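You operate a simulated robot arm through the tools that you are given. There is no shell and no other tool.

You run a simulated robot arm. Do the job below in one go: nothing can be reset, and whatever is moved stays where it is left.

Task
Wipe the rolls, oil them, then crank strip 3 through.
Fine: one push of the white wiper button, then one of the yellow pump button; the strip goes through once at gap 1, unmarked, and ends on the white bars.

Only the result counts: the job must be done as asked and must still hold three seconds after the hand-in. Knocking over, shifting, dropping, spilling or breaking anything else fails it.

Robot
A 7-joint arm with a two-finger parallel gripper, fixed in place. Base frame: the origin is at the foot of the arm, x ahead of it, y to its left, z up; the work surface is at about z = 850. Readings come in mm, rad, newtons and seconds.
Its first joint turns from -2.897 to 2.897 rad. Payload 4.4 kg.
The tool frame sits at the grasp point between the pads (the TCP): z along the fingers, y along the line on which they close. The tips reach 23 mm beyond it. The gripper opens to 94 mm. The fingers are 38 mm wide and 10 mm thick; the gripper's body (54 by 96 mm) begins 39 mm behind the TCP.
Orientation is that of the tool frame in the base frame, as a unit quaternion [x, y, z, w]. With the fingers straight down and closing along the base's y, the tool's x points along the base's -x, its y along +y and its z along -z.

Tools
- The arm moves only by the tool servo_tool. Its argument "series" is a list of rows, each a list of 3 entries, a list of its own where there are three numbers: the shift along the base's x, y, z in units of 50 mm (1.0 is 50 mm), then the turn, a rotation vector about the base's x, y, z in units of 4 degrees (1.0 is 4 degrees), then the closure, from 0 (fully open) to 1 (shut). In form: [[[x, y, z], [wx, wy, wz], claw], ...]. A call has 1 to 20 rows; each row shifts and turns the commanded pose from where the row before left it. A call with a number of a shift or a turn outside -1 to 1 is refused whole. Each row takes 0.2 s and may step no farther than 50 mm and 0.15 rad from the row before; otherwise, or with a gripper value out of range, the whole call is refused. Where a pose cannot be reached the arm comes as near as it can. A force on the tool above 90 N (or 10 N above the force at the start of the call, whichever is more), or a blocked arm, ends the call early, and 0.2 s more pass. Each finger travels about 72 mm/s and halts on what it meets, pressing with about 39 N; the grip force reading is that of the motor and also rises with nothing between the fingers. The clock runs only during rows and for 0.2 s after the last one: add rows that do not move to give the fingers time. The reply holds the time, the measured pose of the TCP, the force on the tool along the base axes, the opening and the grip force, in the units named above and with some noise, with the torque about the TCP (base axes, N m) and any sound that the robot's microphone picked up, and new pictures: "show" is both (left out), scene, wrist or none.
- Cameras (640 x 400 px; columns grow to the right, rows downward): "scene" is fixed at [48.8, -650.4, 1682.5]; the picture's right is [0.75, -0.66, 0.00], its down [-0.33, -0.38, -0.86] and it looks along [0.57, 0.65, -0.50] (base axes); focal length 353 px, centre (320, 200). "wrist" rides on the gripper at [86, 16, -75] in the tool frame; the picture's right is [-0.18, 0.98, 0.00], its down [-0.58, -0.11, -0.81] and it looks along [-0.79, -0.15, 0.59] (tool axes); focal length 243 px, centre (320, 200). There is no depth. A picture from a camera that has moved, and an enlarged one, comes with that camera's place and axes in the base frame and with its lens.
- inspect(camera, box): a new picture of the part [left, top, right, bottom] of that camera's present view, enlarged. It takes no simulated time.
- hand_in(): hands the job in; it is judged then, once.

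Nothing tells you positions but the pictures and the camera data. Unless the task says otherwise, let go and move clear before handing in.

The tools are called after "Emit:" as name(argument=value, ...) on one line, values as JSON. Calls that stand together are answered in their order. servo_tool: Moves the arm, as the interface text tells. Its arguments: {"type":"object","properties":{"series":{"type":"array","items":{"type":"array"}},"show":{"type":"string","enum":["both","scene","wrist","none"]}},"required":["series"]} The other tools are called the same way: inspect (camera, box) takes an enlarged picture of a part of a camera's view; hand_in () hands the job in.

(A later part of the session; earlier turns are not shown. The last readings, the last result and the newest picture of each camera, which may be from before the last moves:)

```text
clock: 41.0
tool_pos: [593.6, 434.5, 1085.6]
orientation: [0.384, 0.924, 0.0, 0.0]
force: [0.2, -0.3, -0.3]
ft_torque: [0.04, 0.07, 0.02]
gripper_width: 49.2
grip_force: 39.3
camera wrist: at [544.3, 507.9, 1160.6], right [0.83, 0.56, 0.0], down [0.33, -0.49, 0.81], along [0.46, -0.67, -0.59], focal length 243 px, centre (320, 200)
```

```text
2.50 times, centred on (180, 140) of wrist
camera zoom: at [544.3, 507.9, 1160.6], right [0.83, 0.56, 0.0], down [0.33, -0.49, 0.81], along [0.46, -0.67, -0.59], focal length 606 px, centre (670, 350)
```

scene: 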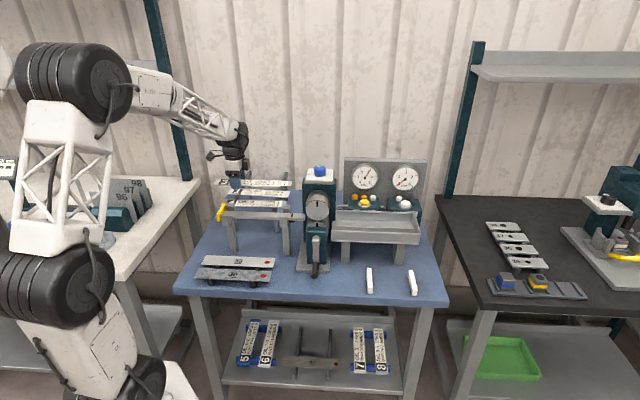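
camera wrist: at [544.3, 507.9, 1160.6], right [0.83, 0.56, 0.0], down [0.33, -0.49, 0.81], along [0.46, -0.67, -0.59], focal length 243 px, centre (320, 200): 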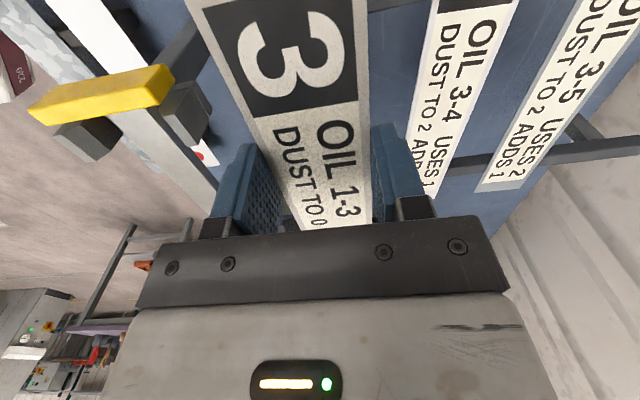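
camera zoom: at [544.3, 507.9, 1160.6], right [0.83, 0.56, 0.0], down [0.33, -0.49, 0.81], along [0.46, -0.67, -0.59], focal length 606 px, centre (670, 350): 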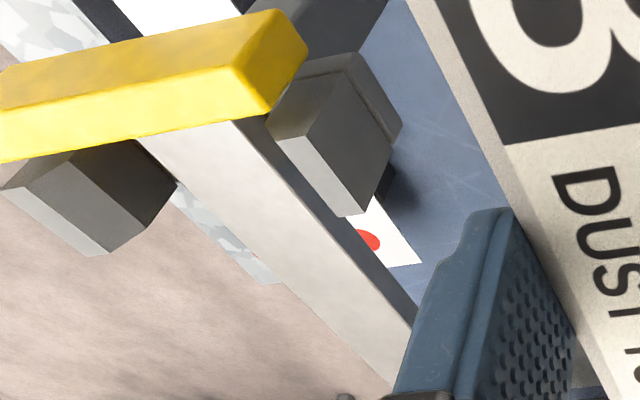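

The guide blocks have bevelled lead-ins, and the bar's centreline is at n≈606. I'll carry the strip over the bar with its tail just clear of the yellow stop, still well above the guides, then check.

Emit:
servo_tool(series=[[[0, 0, 0.3], [0, 0, 0], 0.7], [[-0.15, -0.5, 0], [0, 0, 0], 0.7], [[-0.2, -0.7, 0], [0, 0, 0], 0.7], [[-0.2, -0.7, 0], [0, 0, 0], 0.7], [[-0.2, -0.64, 0], [0, 0, 0], 0.7], [[-0.03, -0.1, 0], [0, 0, 0], 0.7], [[0, 0, -0.4], [0, 0, 0], 0.7], [[0, 0, -0.2], [0, 0, 0], 0.7], [[0, 0, 0], [0, 0, 0], 0.7]], show="both")

Emit:
inspect(camera="scene", box=[205, 185, 325, 245])

Emit:
inspect(camera="wrist", box=[120, 0, 480, 230])

```text
clock: 43.0
tool_pos: [554.3, 303.5, 1071.2]
orientation: [0.383, 0.924, 0.0, 0.001]
force: [-0.4, 0.6, -1.6]
ft_torque: [0.04, 0.02, 0.02]
gripper_width: 49.1
grip_force: 38.9
camera wrist: at [505.5, 376.3, 1145.6], right [0.83, 0.56, 0.0], down [0.33, -0.49, 0.81], along [0.46, -0.67, -0.59], focal length 243 px, centre (320, 200)
```

scene: 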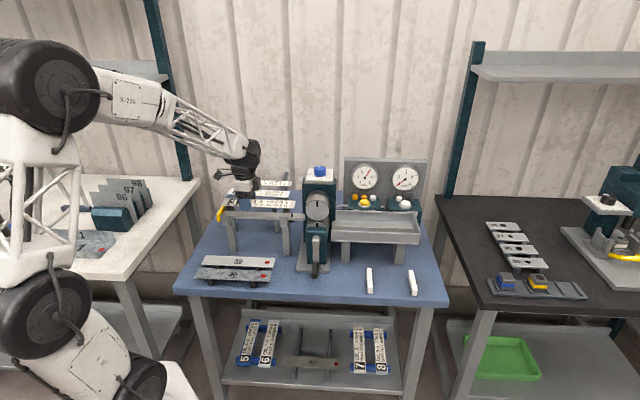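
wrist: 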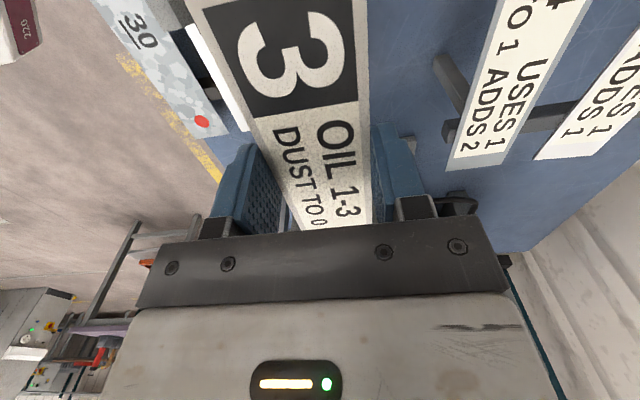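

```text
5.33 times, centred on (265, 215) of scene
camera zoom: at [48.8, -650.4, 1682.5], right [0.75, -0.66, 0.0], down [-0.33, -0.38, -0.86], along [0.57, 0.65, -0.5], focal length 1884 px, centre (613, 120)
```

zoom: 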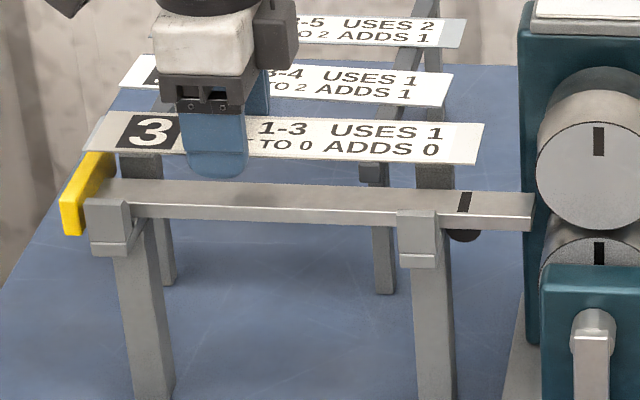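

```text
1.74 times, centred on (300, 115) of wrist
camera zoom: at [505.5, 376.3, 1145.6], right [0.83, 0.56, 0.0], down [0.33, -0.49, 0.81], along [0.46, -0.67, -0.59], focal length 422 px, centre (355, 348)
```

zoom: 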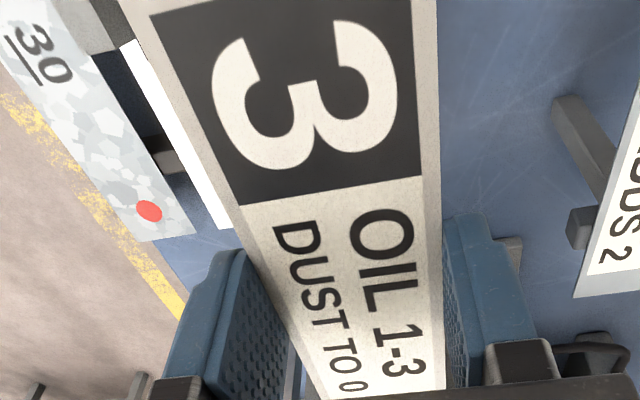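

The strip is over the bar, but its tail overlaps the stop by a few mm. I'll shift it 8 mm towards the mill and lower it to just above the guides.

Emit:
servo_tool(series=[[[0.113, -0.113, 0], [0, 0, 0], 0.7], [[0, 0, -0.2], [0, 0, 0], 0.7], [[0, 0, -0.2], [0, 0, 0], 0.7], [[0, 0, 0], [0, 0, 0], 0.7]], show="none")

Emit:
inspect(camera="scene", box=[205, 185, 325, 245])

Emit:
inspect(camera="scene", box=[205, 195, 265, 235])

Emit:
inspect(camera="scene", box=[265, 195, 325, 235])

```text
clock: 44.0
tool_pos: [560.5, 298.1, 1051.2]
orientation: [0.384, 0.924, 0.0, 0.001]
force: [0.5, 1.0, -1.3]
ft_torque: [-0.01, 0.0, -0.04]
gripper_width: 49.2
grip_force: 38.9
```

```text
5.33 times, centred on (265, 215) of scene
camera zoom: at [48.8, -650.4, 1682.5], right [0.75, -0.66, 0.0], down [-0.33, -0.38, -0.86], along [0.57, 0.65, -0.5], focal length 1884 px, centre (613, 120)
```

zoom: 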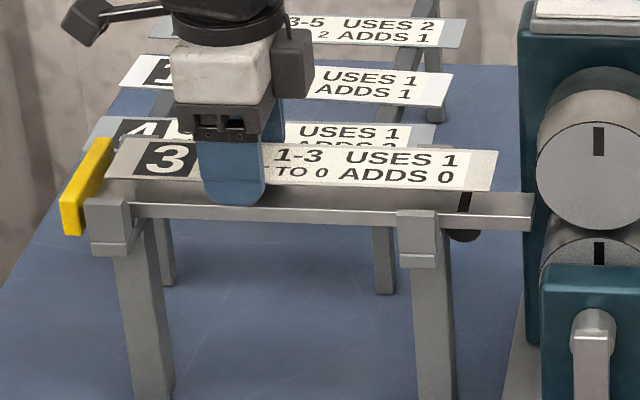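

```text
10.00 times, centred on (235, 215) of scene
camera zoom: at [48.8, -650.4, 1682.5], right [0.75, -0.66, 0.0], down [-0.33, -0.38, -0.86], along [0.57, 0.65, -0.5], focal length 3532 px, centre (1170, 50)
```

zoom: 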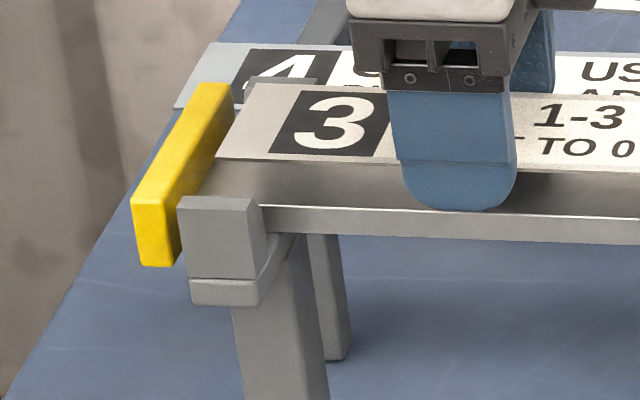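

```text
10.00 times, centred on (295, 215) of scene
camera zoom: at [48.8, -650.4, 1682.5], right [0.75, -0.66, 0.0], down [-0.33, -0.38, -0.86], along [0.57, 0.65, -0.5], focal length 3532 px, centre (570, 50)
```

zoom: 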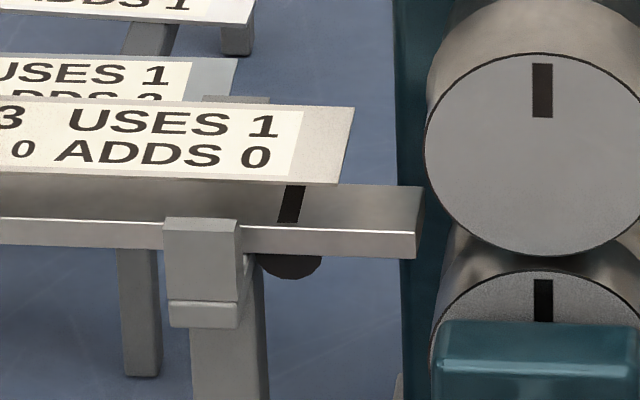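

The strip now sits between the guide lead-ins with its tail clear of the stop. I'll shift it 2 mm towards the robot and lower it gently onto the bar.

Emit:
servo_tool(series=[[[-0.028, -0.028, -0.1], [0, 0, 0], 0.7], [[0, 0, -0.1], [0, 0, 0], 0.7], [[0, 0, -0.06], [0, 0, 0], 0.7], [[0, 0, -0.06], [0, 0, 0], 0.7], [[0, 0, 0], [0, 0, 0], 0.7]], show="none")

Emit:
inspect(camera="scene", box=[205, 195, 265, 235])

Emit:
inspect(camera="scene", box=[265, 195, 325, 235])

```text
clock: 45.2
tool_pos: [559.9, 297.1, 1034.8]
orientation: [0.383, 0.924, -0.002, 0.002]
force: [-4.8, -12.6, 10.1]
ft_torque: [0.22, -0.07, 0.05]
gripper_width: 49.2
grip_force: 38.8
```

```text
10.00 times, centred on (235, 215) of scene
camera zoom: at [48.8, -650.4, 1682.5], right [0.75, -0.66, 0.0], down [-0.33, -0.38, -0.86], along [0.57, 0.65, -0.5], focal length 3532 px, centre (1170, 50)
```

zoom: 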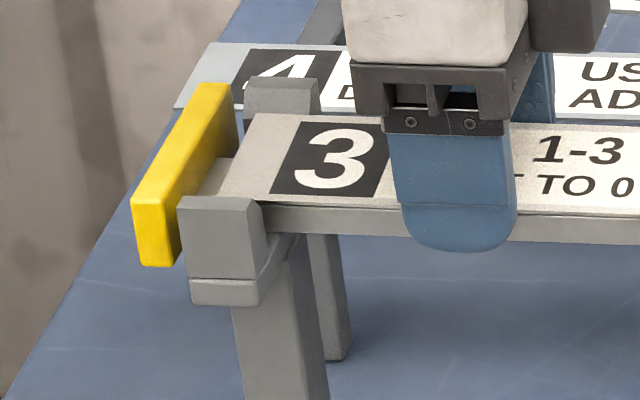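

```text
10.00 times, centred on (295, 215) of scene
camera zoom: at [48.8, -650.4, 1682.5], right [0.75, -0.66, 0.0], down [-0.33, -0.38, -0.86], along [0.57, 0.65, -0.5], focal length 3532 px, centre (570, 50)
```

zoom: 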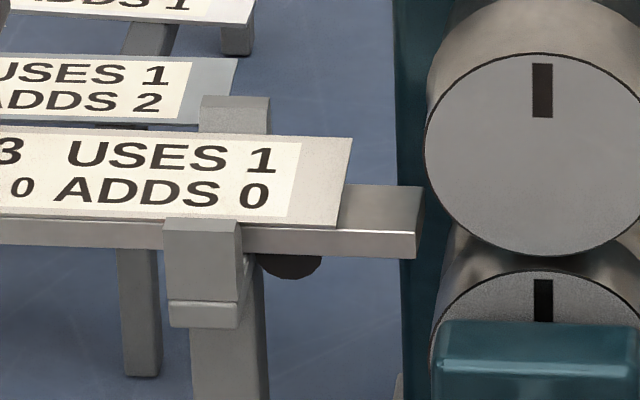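

The strip's far edge touches the far guide bevel (a push towards the robot). I'll shift 3 mm towards the robot and continue lowering gently.

Emit:
servo_tool(series=[[[0, 0, 0.06], [0, 0, 0], 0.7], [[-0.045, -0.045, 0], [0, 0, 0], 0.7], [[0, 0, -0.06], [0, 0, 0], 0.7], [[0, 0, -0.04], [0, 0, 0], 0.7], [[0, 0, 0], [0, 0, 0], 0.7]], show="none")

Emit:
inspect(camera="scene", box=[265, 195, 325, 235])

```text
clock: 46.4
tool_pos: [557.2, 293.9, 1032.5]
orientation: [0.383, 0.924, 0.0, 0.001]
force: [0.1, 0.1, -1.7]
ft_torque: [0.01, 0.03, -0.01]
gripper_width: 49.0
grip_force: 39.2
```

```text
10.00 times, centred on (295, 215) of scene
camera zoom: at [48.8, -650.4, 1682.5], right [0.75, -0.66, 0.0], down [-0.33, -0.38, -0.86], along [0.57, 0.65, -0.5], focal length 3532 px, centre (570, 50)
```

zoom: 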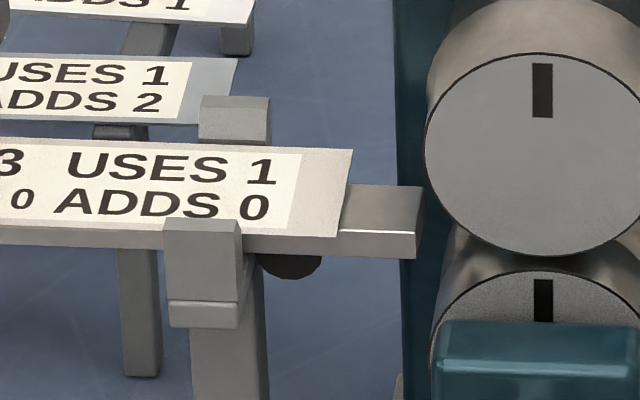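

Contact is released and the strip is between the guides. I'll continue down until it rests on the bar.

Emit:
servo_tool(series=[[[0, 0, -0.04], [0, 0, 0], 0.7], [[0, 0, -0.04], [0, 0, 0], 0.7], [[0, 0, 0], [0, 0, 0], 0.7]], show="none")

Emit:
inspect(camera="scene", box=[265, 195, 325, 235])

Emit:
inspect(camera="scene", box=[205, 195, 265, 235])

```text
clock: 47.2
tool_pos: [557.3, 293.9, 1029.3]
orientation: [0.382, 0.924, 0.0, 0.001]
force: [3.7, -4.2, 14.2]
ft_torque: [-0.45, -0.07, -0.14]
gripper_width: 49.5
grip_force: 39.0
```

```text
10.00 times, centred on (295, 215) of scene
camera zoom: at [48.8, -650.4, 1682.5], right [0.75, -0.66, 0.0], down [-0.33, -0.38, -0.86], along [0.57, 0.65, -0.5], focal length 3532 px, centre (570, 50)
```

zoom: 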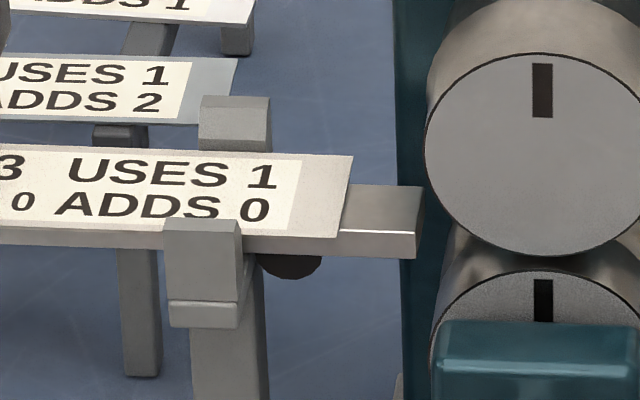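

```text
10.00 times, centred on (235, 215) of scene
camera zoom: at [48.8, -650.4, 1682.5], right [0.75, -0.66, 0.0], down [-0.33, -0.38, -0.86], along [0.57, 0.65, -0.5], focal length 3532 px, centre (1170, 50)
```

zoom: 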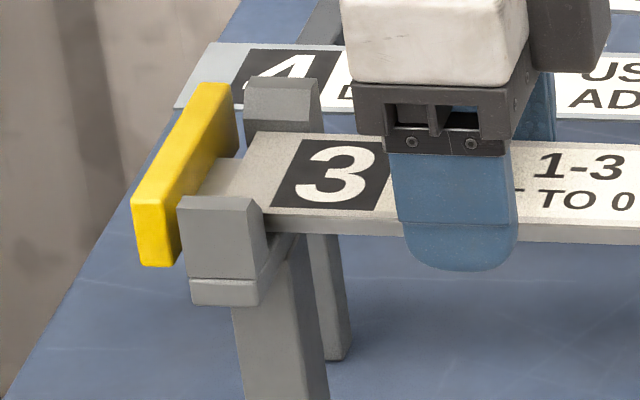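

The strip rests on the bar inside all four guides, with its nose just past the black mark. I'll open the fingers a little, check it stays put, and rise.

Emit:
servo_tool(series=[[[0, 0, 0.02], [0, 0, 0], 0.5], [[0, 0, 0], [0, 0, 0], 0.42], [[0, 0, 0], [0, 0, 0], 0.36], [[0, 0, 0], [0, 0, 0], 0.33], [[0, 0, 0], [0, 0, 0], 0.33], [[0, 0, 0], [0, 0, 0], 0.33]], show="wrist")

Emit:
inspect(camera="scene", box=[205, 185, 325, 245])

```text
clock: 48.6
tool_pos: [555.7, 294.9, 1029.2]
orientation: [0.383, 0.924, 0.0, 0.001]
force: [-0.9, -0.7, 0.6]
ft_torque: [0.04, -0.03, 0.0]
gripper_width: 63.0
grip_force: 0.1
camera wrist: at [507.8, 367.3, 1103.9], right [0.83, 0.56, 0.0], down [0.33, -0.49, 0.81], along [0.46, -0.67, -0.59], focal length 243 px, centre (320, 200)
```

wrist: 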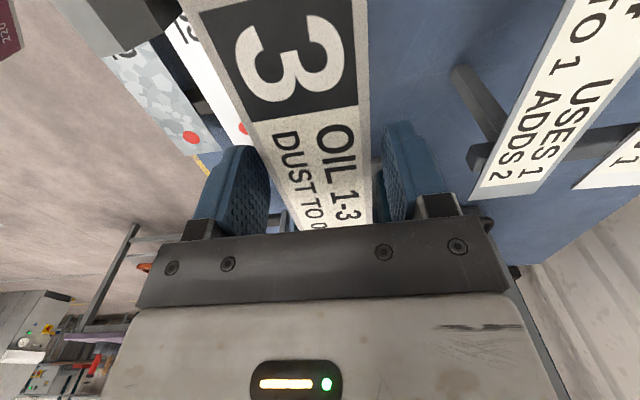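

```text
5.33 times, centred on (265, 215) of scene
camera zoom: at [48.8, -650.4, 1682.5], right [0.75, -0.66, 0.0], down [-0.33, -0.38, -0.86], along [0.57, 0.65, -0.5], focal length 1884 px, centre (613, 120)
```

zoom: 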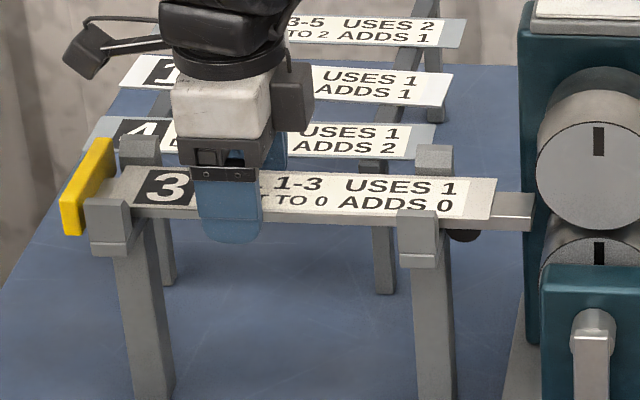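

Strip 3 lies squarely on the infeed between the guides. I'll rise clear, then study the crank.

Emit:
servo_tool(series=[[[0, 0, 0.2], [0, 0, 0], 0.33], [[0, 0, 0.5], [0, 0, 0], 0.33], [[0, 0, 0.8], [0, 0, 0], 0.33], [[0, 0, 0.9], [0, 0, 0], 0.33], [[0, 0, 0.9], [0, 0, 0], 0.33], [[0, 0, 0], [0, 0, 0], 0.33]], show="both")

Emit:
inspect(camera="scene", box=[285, 190, 345, 285])

Emit:
inspect(camera="scene", box=[205, 185, 325, 245])

```text
clock: 50.0
tool_pos: [556.7, 293.7, 1193.0]
orientation: [0.383, 0.924, -0.001, 0.001]
force: [-0.2, -0.5, 0.2]
ft_torque: [0.01, 0.02, 0.02]
gripper_width: 63.0
grip_force: 0.1
camera wrist: at [507.3, 366.2, 1267.8], right [0.83, 0.56, 0.0], down [0.33, -0.49, 0.81], along [0.46, -0.67, -0.59], focal length 243 px, centre (320, 200)
```

scene: 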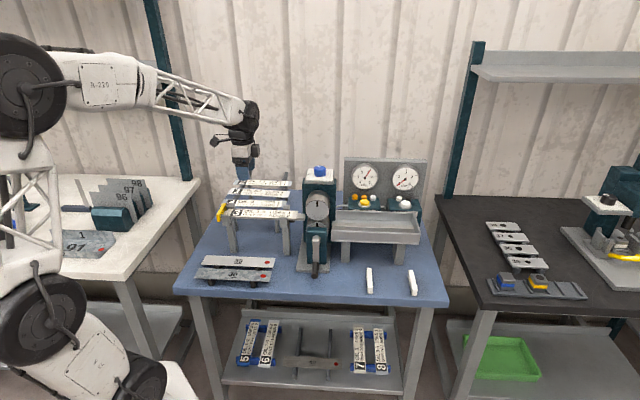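
wrist: 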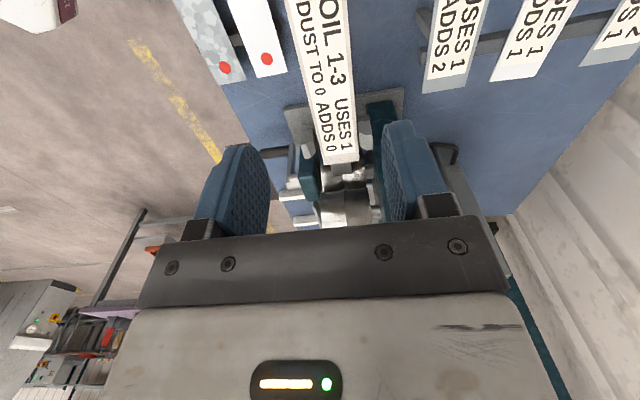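

```text
4.21 times, centred on (315, 238) of scene
camera zoom: at [48.8, -650.4, 1682.5], right [0.75, -0.66, 0.0], down [-0.33, -0.38, -0.86], along [0.57, 0.65, -0.5], focal length 1487 px, centre (341, 42)
```

zoom: 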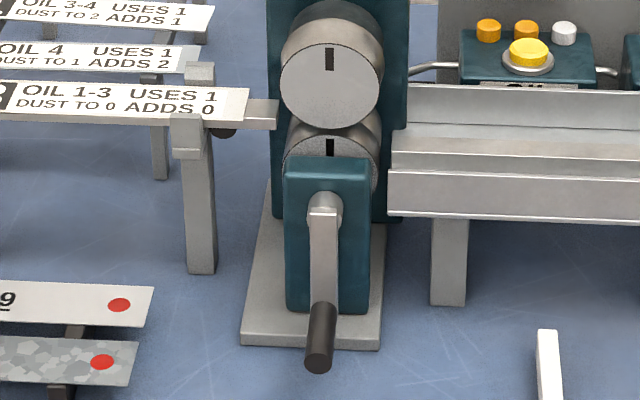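

```text
5.33 times, centred on (265, 215) of scene
camera zoom: at [48.8, -650.4, 1682.5], right [0.75, -0.66, 0.0], down [-0.33, -0.38, -0.86], along [0.57, 0.65, -0.5], focal length 1884 px, centre (613, 120)
```

zoom: 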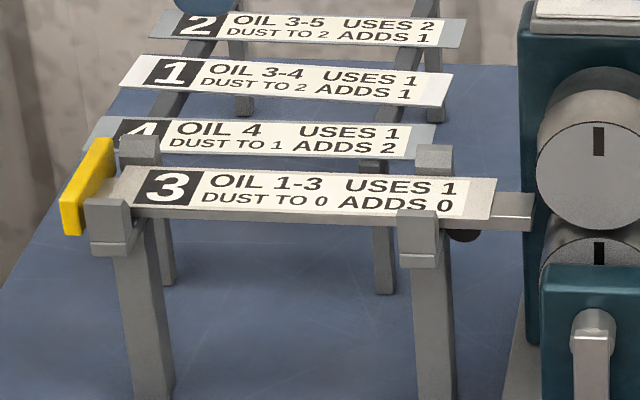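

Next is the crank. Its hub is near (t≈421, n≈520, z≈982), radius about 90 mm, and the black handle hangs at the bottom from n≈442 to 500, z≈893. I'll turn and tilt the gripper 45° towards the mill in front of it.

Emit:
servo_tool(series=[[[-0.02, -0.36, 0], [0, 0, 1], 0.4], [[-0.02, -0.36, 0], [0, 0, 1], 0.4], [[-0.02, -0.36, 0], [0, 0, 1], 0.4], [[-0.02, -0.36, 0], [0, 0, 1], 0.4], [[-0.02, -0.36, 0], [0, 0, 1], 0.4], [[-0.02, -0.36, 0], [0, 0, 1], 0.4], [[-0.02, -0.36, 0], [0, 0, 1], 0.4], [[-0.02, -0.36, 0], [0, 0, 1], 0.4], [[-0.02, -0.36, 0], [0, 0, 1], 0.4], [[-0.02, -0.36, 0], [0, 0, 1], 0.4], [[-0.02, -0.36, 0], [0, 0, 1], 0.4], [[-0.02, -0.36, 0], [0, 0, 1], 0.4], [[-0.02, -0.36, 0], [0, 0, 1], 0.4], [[-0.02, -0.36, 0], [0, 0, 1], 0.4], [[-0.02, -0.36, 0], [0, 0, 1], 0.4], [[-0.02, -0.36, 0], [0, 0, 1], 0.4], [[-0.02, -0.36, 0], [0, 0, 1], 0.4], [[-0.02, -0.36, 0], [0, 0, 1], 0.4], [[-0.02, -0.36, 0], [0, 0, 1], 0.4], [[-0.02, -0.36, 0], [0, 0, 1], 0.4]], show="none")

Emit:
servo_tool(series=[[[0, 0, 0], [0, 0, 1], 0.4], [[0, 0, 0], [0, 0, 1], 0.4], [[0, 0, 0], [0, 0, 0.5], 0.4], [[0, 0, 0], [0, 0, 0], 0.4]], show="both")

```text
clock: 54.2
tool_pos: [536.3, -64.8, 1195.2]
orientation: [-0.302, 0.953, 0.0, 0.001]
force: [-0.7, 0.4, -0.3]
ft_torque: [0.03, -0.02, -0.02]
gripper_width: 56.5
grip_force: 0.1
```

```text
clock: 55.2
tool_pos: [536.0, -64.7, 1193.7]
orientation: [-0.382, 0.924, 0.0, 0.001]
force: [-0.3, 0.6, -0.4]
ft_torque: [-0.01, 0.04, -0.02]
gripper_width: 56.6
grip_force: 0.1
camera wrist: at [464.6, -114.8, 1269.1], right [-0.57, 0.82, 0.0], down [0.49, 0.33, 0.81], along [0.67, 0.46, -0.59], focal length 243 px, centre (320, 200)
```

scene: 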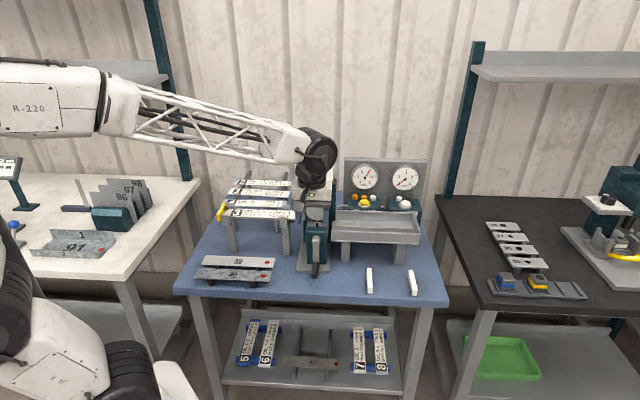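
wrist: 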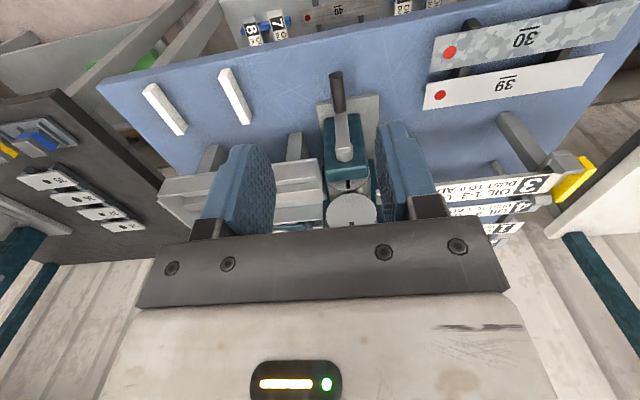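

Emit:
servo_tool(series=[[[0, 0, -0.35], [1, -1, 0], 0.4], [[0, 0, -0.35], [1, -1, 0], 0.4], [[0, 0, -0.35], [1, -1, 0], 0.4], [[0, 0, -0.35], [1, -1, 0], 0.4], [[0, 0, -0.35], [1, -1, 0], 0.4], [[0, 0, -0.35], [1, -1, 0], 0.4], [[0, 0, -0.35], [1, -1, 0], 0.4], [[0, 0, -0.35], [0.95, -0.95, 0], 0.4], [[0, 0, 0], [0, 0, 0], 0.4]], show="both")

Emit:
inspect(camera="wrist", box=[180, 0, 500, 230])

```text
clock: 57.2
tool_pos: [536.2, -65.4, 1055.6]
orientation: [-0.353, 0.853, 0.146, 0.355]
force: [-0.1, -0.3, -0.5]
ft_torque: [0.02, 0.0, -0.01]
gripper_width: 56.5
grip_force: 0.1
camera wrist: at [445.5, -135.4, 1046.5], right [-0.6, 0.79, 0.13], down [-0.04, -0.19, 0.98], along [0.8, 0.59, 0.14], focal length 243 px, centre (320, 200)
```

scene: 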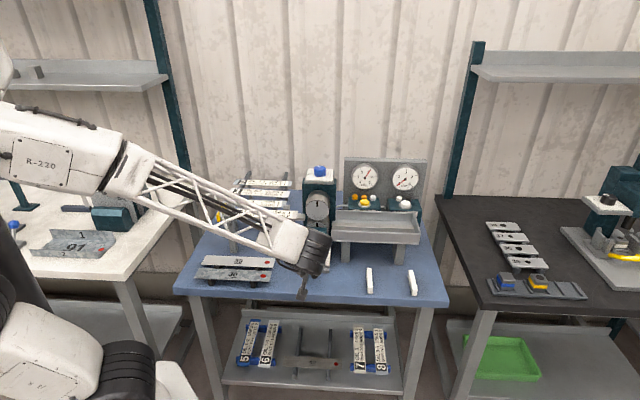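
wrist: 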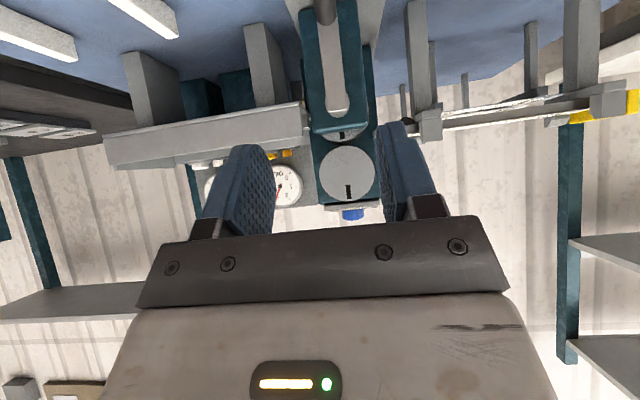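

```text
1.74 times, centred on (340, 115) of wrist
camera zoom: at [445.5, -135.4, 1046.5], right [-0.6, 0.79, 0.13], down [-0.04, -0.19, 0.98], along [0.8, 0.59, 0.14], focal length 422 px, centre (285, 348)
```

zoom: 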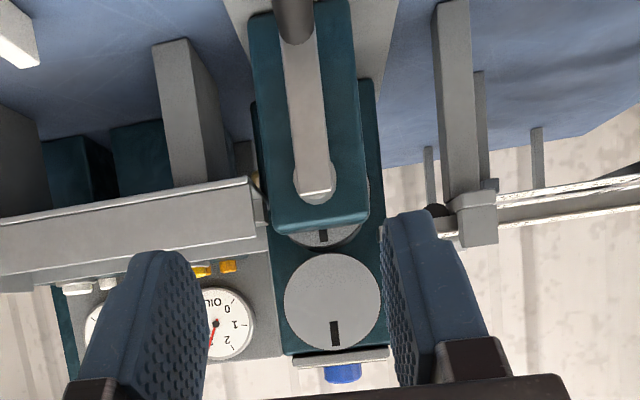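

The view is clear: the hub is at t≈420.6, z≈985, with the handle below it. I'll move in front of and above the handle with open fingers.

Emit:
servo_tool(series=[[[0.2, 0.25, -0.5], [0, 0, 0], 0.45], [[0.2, 0.25, -0.5], [0, 0, 0], 0.45], [[0.2, 0.25, -0.5], [0, 0, 0], 0.45], [[0.2, 0.2, -0.5], [0, 0, 0], 0.45], [[0.08, 0.07, -0.1], [0, 0, 0], 0.45], [[0, 0, 0], [0, 0, 0], 0.45]], show="both")

Emit:
inspect(camera="wrist", box=[180, 0, 500, 230])

Emit:
inspect(camera="scene", box=[270, 210, 370, 310])

```text
clock: 58.6
tool_pos: [580.6, -13.2, 951.2]
orientation: [-0.353, 0.854, 0.147, 0.354]
force: [-0.1, 0.0, 0.0]
ft_torque: [-0.02, 0.0, -0.01]
gripper_width: 51.5
grip_force: 0.1
camera wrist: at [490.1, -83.4, 941.7], right [-0.6, 0.79, 0.13], down [-0.04, -0.19, 0.98], along [0.8, 0.59, 0.14], focal length 243 px, centre (320, 200)
```

scene: 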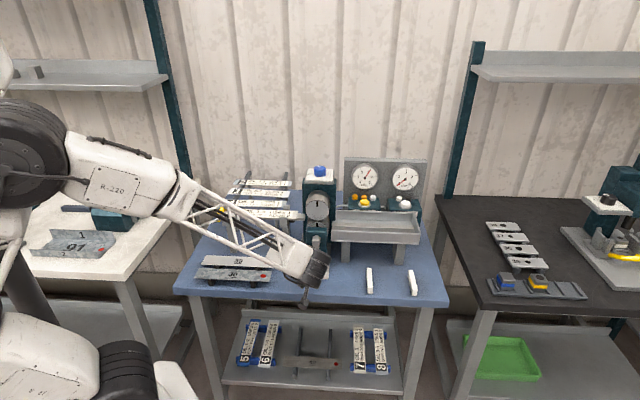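
wrist: 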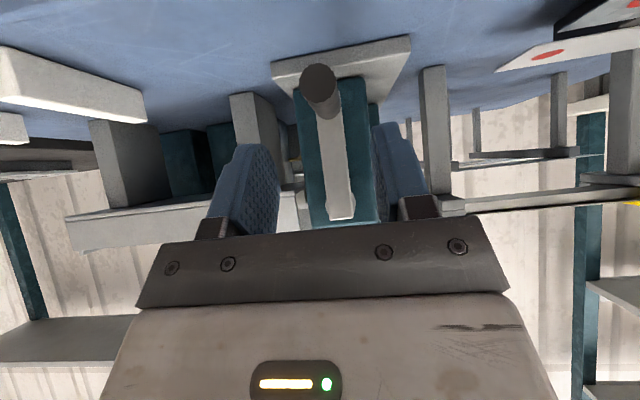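

```text
1.74 times, centred on (340, 115) of wrist
camera zoom: at [490.1, -83.4, 941.7], right [-0.6, 0.79, 0.13], down [-0.04, -0.19, 0.98], along [0.8, 0.59, 0.14], focal length 422 px, centre (285, 348)
```

zoom: 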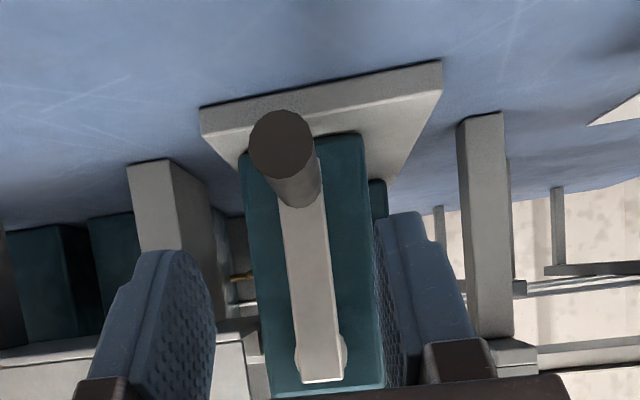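

```text
4.00 times, centred on (320, 260) of scene
camera zoom: at [48.8, -650.4, 1682.5], right [0.75, -0.66, 0.0], down [-0.33, -0.38, -0.86], along [0.57, 0.65, -0.5], focal length 1413 px, centre (320, -40)
```

zoom: 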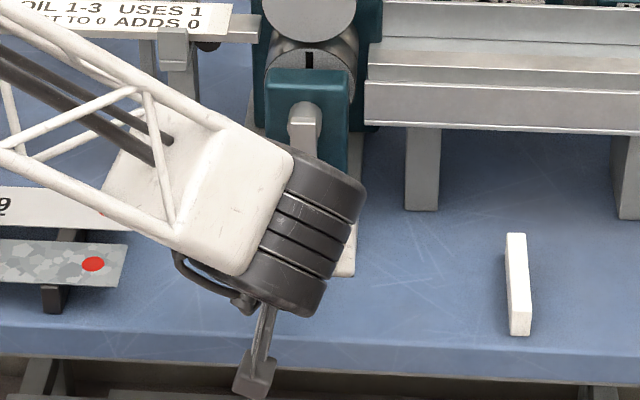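

The handle's end is at (t 421, n 442, z 893) with a diameter of about 22 mm, and the fingers straddle it symmetrically. I'll advance along the tool direction until the handle lies between the pads.

Emit:
servo_tool(series=[[[0.28, 0.27, -0.4], [0, 0, 0], 0.45], [[0.28, 0.27, -0.4], [0, 0, 0], 0.45], [[0.26, 0.25, -0.36], [0, 0, 0], 0.45], [[0, 0, 0], [0, 0, 0], 0.45]], show="both")

Emit:
inspect(camera="wrist", box=[180, 0, 500, 230])

Emit:
inspect(camera="scene", box=[270, 210, 370, 310])

```text
clock: 59.6
tool_pos: [621.8, 25.5, 893.0]
orientation: [-0.353, 0.854, 0.146, 0.354]
force: [-0.7, 0.1, -0.1]
ft_torque: [-0.01, -0.02, 0.01]
gripper_width: 51.7
grip_force: 0.1
camera wrist: at [530.7, -44.3, 883.5], right [-0.6, 0.79, 0.13], down [-0.04, -0.19, 0.98], along [0.8, 0.59, 0.14], focal length 243 px, centre (320, 200)
```

scene: 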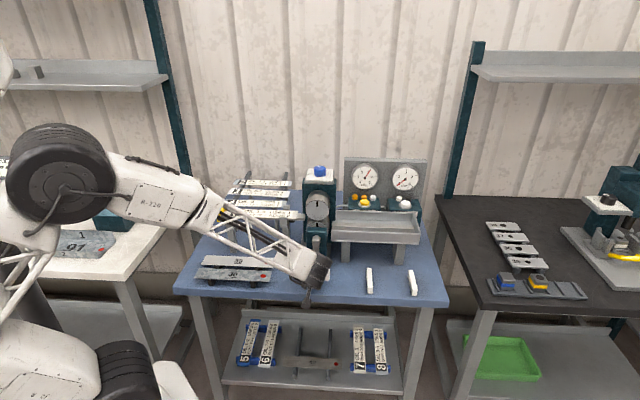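
wrist: 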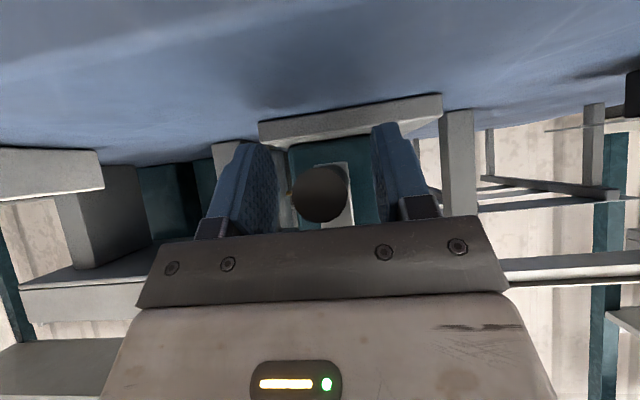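

```text
1.74 times, centred on (340, 115) of wrist
camera zoom: at [530.7, -44.3, 883.5], right [-0.6, 0.79, 0.13], down [-0.04, -0.19, 0.98], along [0.8, 0.59, 0.14], focal length 422 px, centre (285, 348)
```

zoom: 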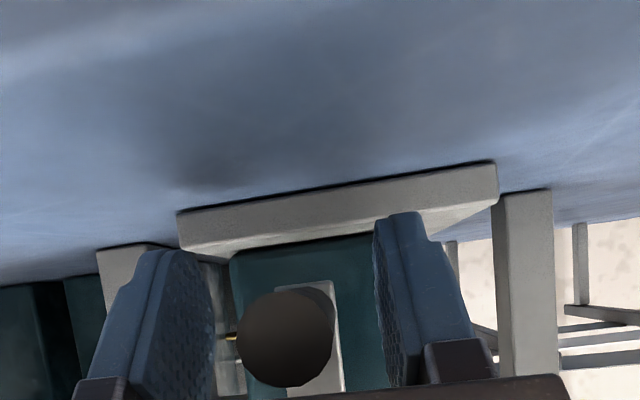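

```text
4.00 times, centred on (320, 260) of scene
camera zoom: at [48.8, -650.4, 1682.5], right [0.75, -0.66, 0.0], down [-0.33, -0.38, -0.86], along [0.57, 0.65, -0.5], focal length 1413 px, centre (320, -40)
```

zoom: 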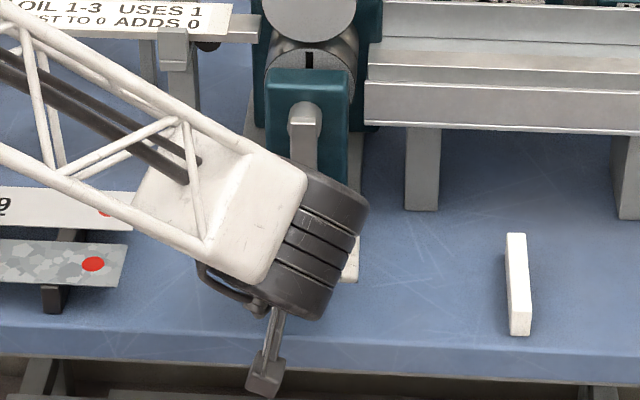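

The handle is between the pads. I'll close on it.

Emit:
servo_tool(series=[[[0, 0, 0], [0, 0, 0], 0.6], [[0, 0, 0], [0, 0, 0], 0.7], [[0, 0, 0], [0, 0, 0], 0.8], [[0, 0, 0], [0, 0, 0], 0.85], [[0, 0, 0], [0, 0, 0], 0.85]], show="wrist")

```text
clock: 60.8
tool_pos: [622.1, 24.3, 892.3]
orientation: [-0.354, 0.853, 0.147, 0.355]
force: [3.1, 1.1, -4.1]
ft_torque: [0.06, -0.03, 0.05]
gripper_width: 21.7
grip_force: 45.1
camera wrist: at [530.5, -44.4, 883.5], right [-0.6, 0.79, 0.13], down [-0.04, -0.19, 0.98], along [0.8, 0.59, 0.14], focal length 243 px, centre (320, 200)
```

wrist: 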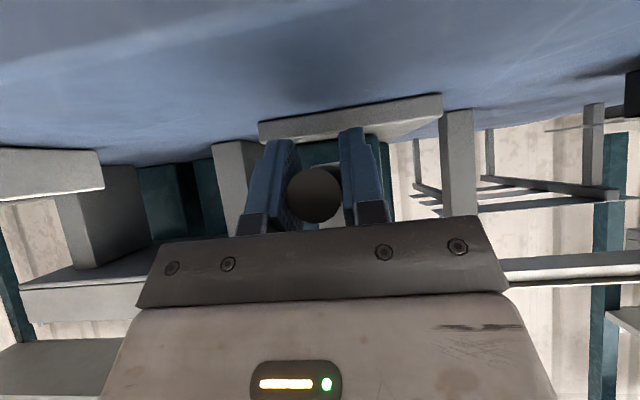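

The grip is firm at 21.7 mm. I'll turn the crank a first 30° clockwise (seen from the front) to check the direction, the force and whether the strip reacts.

Emit:
servo_tool(series=[[[-0.1121, 0.1121, 0.007], [0, 0, 0], 0.85], [[-0.1113, 0.1113, 0.0206], [0, 0, 0], 0.85], [[-0.1096, 0.1096, 0.0344], [0, 0, 0], 0.85], [[-0.1071, 0.1071, 0.0478], [0, 0, 0], 0.85], [[-0.1038, 0.1038, 0.0608], [0, 0, 0], 0.85], [[-0.0996, 0.0996, 0.0732], [0, 0, 0], 0.85]], show="both")

Emit:
inspect(camera="scene", box=[205, 185, 345, 285])

```text
clock: 62.2
tool_pos: [590.0, 55.2, 904.5]
orientation: [-0.353, 0.853, 0.146, 0.354]
force: [10.6, -0.7, 2.3]
ft_torque: [0.22, 0.2, 0.32]
gripper_width: 22.1
grip_force: 45.0
camera wrist: at [498.4, -12.6, 895.7], right [-0.6, 0.79, 0.13], down [-0.04, -0.19, 0.98], along [0.8, 0.59, 0.14], focal length 243 px, centre (320, 200)
```

scene: 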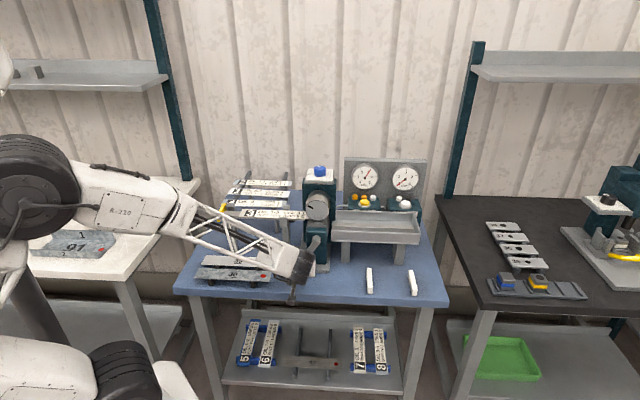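
wrist: 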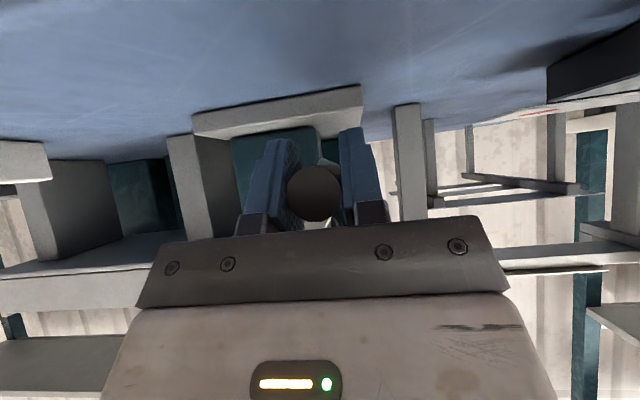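

```text
4.00 times, centred on (275, 235) of scene
camera zoom: at [48.8, -650.4, 1682.5], right [0.75, -0.66, 0.0], down [-0.33, -0.38, -0.86], along [0.57, 0.65, -0.5], focal length 1413 px, centre (500, 60)
```

zoom: 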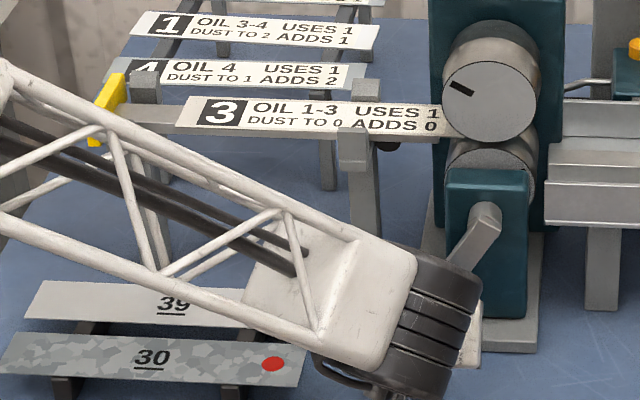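

The strip is feeding: the rolls turn the right way and strip 3 has moved about 50 mm into the mill for about 28° of crank. I'll keep cranking clockwise smoothly to 90°.

Emit:
servo_tool(series=[[[-0.113, 0.113, 0.1038], [0, 0, 0], 0.85], [[-0.1047, 0.1047, 0.1198], [0, 0, 0], 0.85], [[-0.0953, 0.0953, 0.1348], [0, 0, 0], 0.85], [[-0.0847, 0.0847, 0.148], [0, 0, 0], 0.85], [[-0.0734, 0.0734, 0.1598], [0, 0, 0], 0.85], [[-0.0611, 0.0611, 0.1698], [0, 0, 0], 0.85], [[-0.0484, 0.0484, 0.1778], [0, 0, 0], 0.85], [[-0.0348, 0.0348, 0.184], [0, 0, 0], 0.85], [[-0.0211, 0.0211, 0.1882], [0, 0, 0], 0.85], [[-0.0071, 0.0071, 0.1902], [0, 0, 0], 0.85]], show="both")

Emit:
inspect(camera="scene", box=[205, 160, 435, 290])

```text
clock: 64.4
tool_pos: [558.5, 90.8, 981.9]
orientation: [-0.353, 0.854, 0.146, 0.354]
force: [31.1, -27.2, -11.7]
ft_torque: [0.68, 0.35, 0.28]
gripper_width: 32.7
grip_force: 20.1
camera wrist: at [466.8, 20.9, 973.8], right [-0.6, 0.79, 0.13], down [-0.04, -0.19, 0.98], along [0.8, 0.59, 0.14], focal length 243 px, centre (320, 200)
```

scene: 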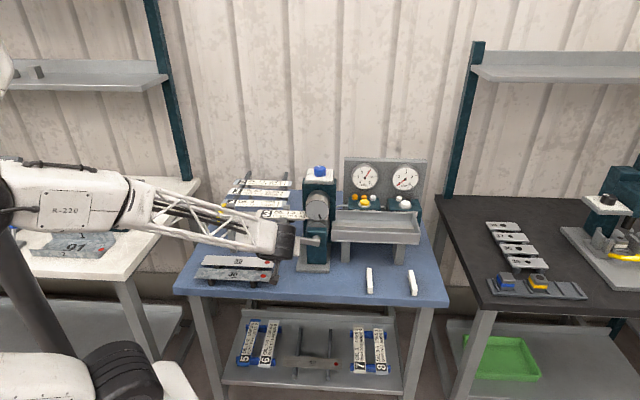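
wrist: 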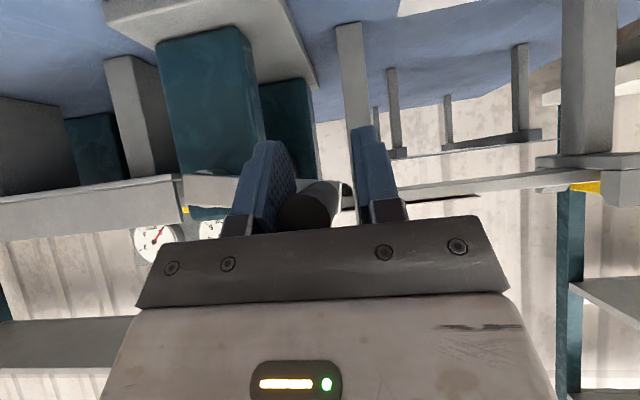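

```text
2.78 times, centred on (320, 225) of scene
camera zoom: at [48.8, -650.4, 1682.5], right [0.75, -0.66, 0.0], down [-0.33, -0.38, -0.86], along [0.57, 0.65, -0.5], focal length 983 px, centre (320, 130)
```

zoom: 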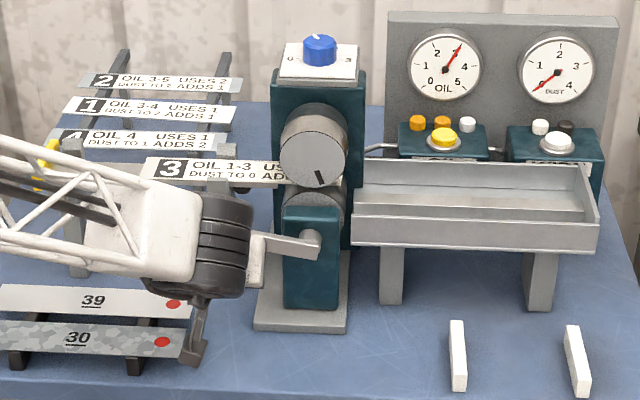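

The commanded circle was slightly too large and the pads are being pushed open a little, so the real radius is smaller. I'll measure the handle's actual position before going on.

Emit:
inspect(camera="wrist", box=[220, 110, 420, 240])

Emit:
inspect(camera="scene", box=[270, 195, 345, 275])

```text
3.08 times, centred on (320, 175) of wrist
camera zoom: at [466.8, 20.9, 973.8], right [-0.6, 0.79, 0.13], down [-0.04, -0.19, 0.98], along [0.8, 0.59, 0.14], focal length 746 px, centre (320, 277)
```

zoom: 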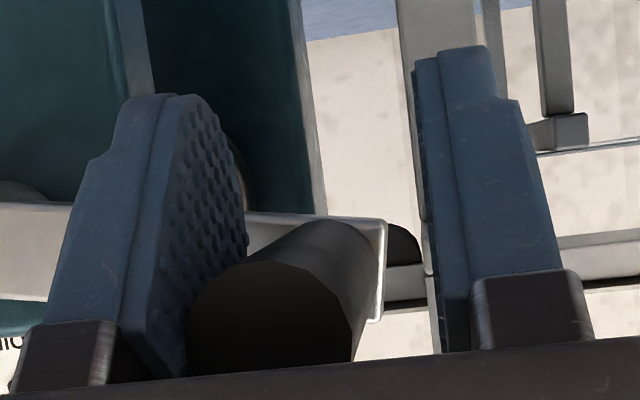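

```text
5.00 times, centred on (308, 235) of scene
camera zoom: at [48.8, -650.4, 1682.5], right [0.75, -0.66, 0.0], down [-0.33, -0.38, -0.86], along [0.57, 0.65, -0.5], focal length 1766 px, centre (382, 25)
```

zoom: 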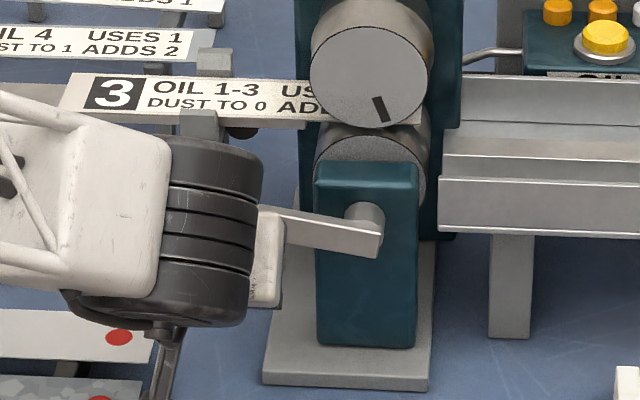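

The handle is really at (t 337, z 994), which gives a crank radius of about 85 mm and a hub height of about 978. I'll re-centre the grip on it before continuing.

Emit:
servo_tool(series=[[[0.05, -0.05, 0.08], [0, 0, 0], 0.85], [[0.045, -0.045, 0.1], [0, 0, 0], 0.85], [[0, 0, 0], [0, 0, 0], 0.85], [[0, 0, 0], [0, 0, 0], 0.85]], show="wrist")

Emit:
inspect(camera="wrist", box=[220, 110, 420, 240])

Emit:
inspect(camera="scene", box=[205, 185, 345, 285])

```text
clock: 65.4
tool_pos: [562.1, 85.0, 992.3]
orientation: [-0.354, 0.853, 0.147, 0.354]
force: [17.0, -13.0, -4.9]
ft_torque: [0.02, 0.3, -0.03]
gripper_width: 22.8
grip_force: 10.4
camera wrist: at [470.5, 16.0, 983.6], right [-0.6, 0.79, 0.13], down [-0.04, -0.19, 0.98], along [0.8, 0.59, 0.14], focal length 243 px, centre (320, 200)
```

wrist: 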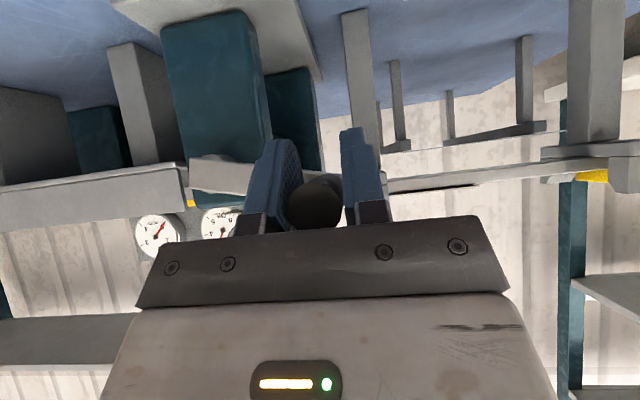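

```text
3.08 times, centred on (320, 175) of wrist
camera zoom: at [470.5, 16.0, 983.6], right [-0.6, 0.79, 0.13], down [-0.04, -0.19, 0.98], along [0.8, 0.59, 0.14], focal length 746 px, centre (320, 277)
```

zoom: 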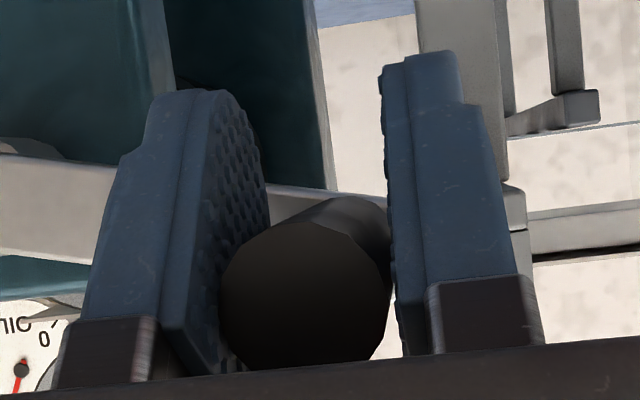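

```text
4.00 times, centred on (275, 235) of scene
camera zoom: at [48.8, -650.4, 1682.5], right [0.75, -0.66, 0.0], down [-0.33, -0.38, -0.86], along [0.57, 0.65, -0.5], focal length 1413 px, centre (500, 60)
```

zoom: 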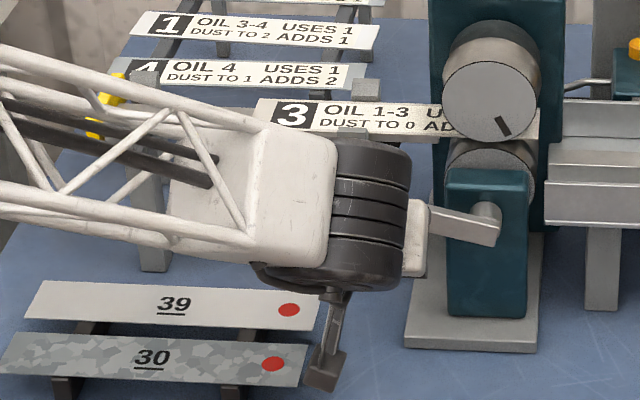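

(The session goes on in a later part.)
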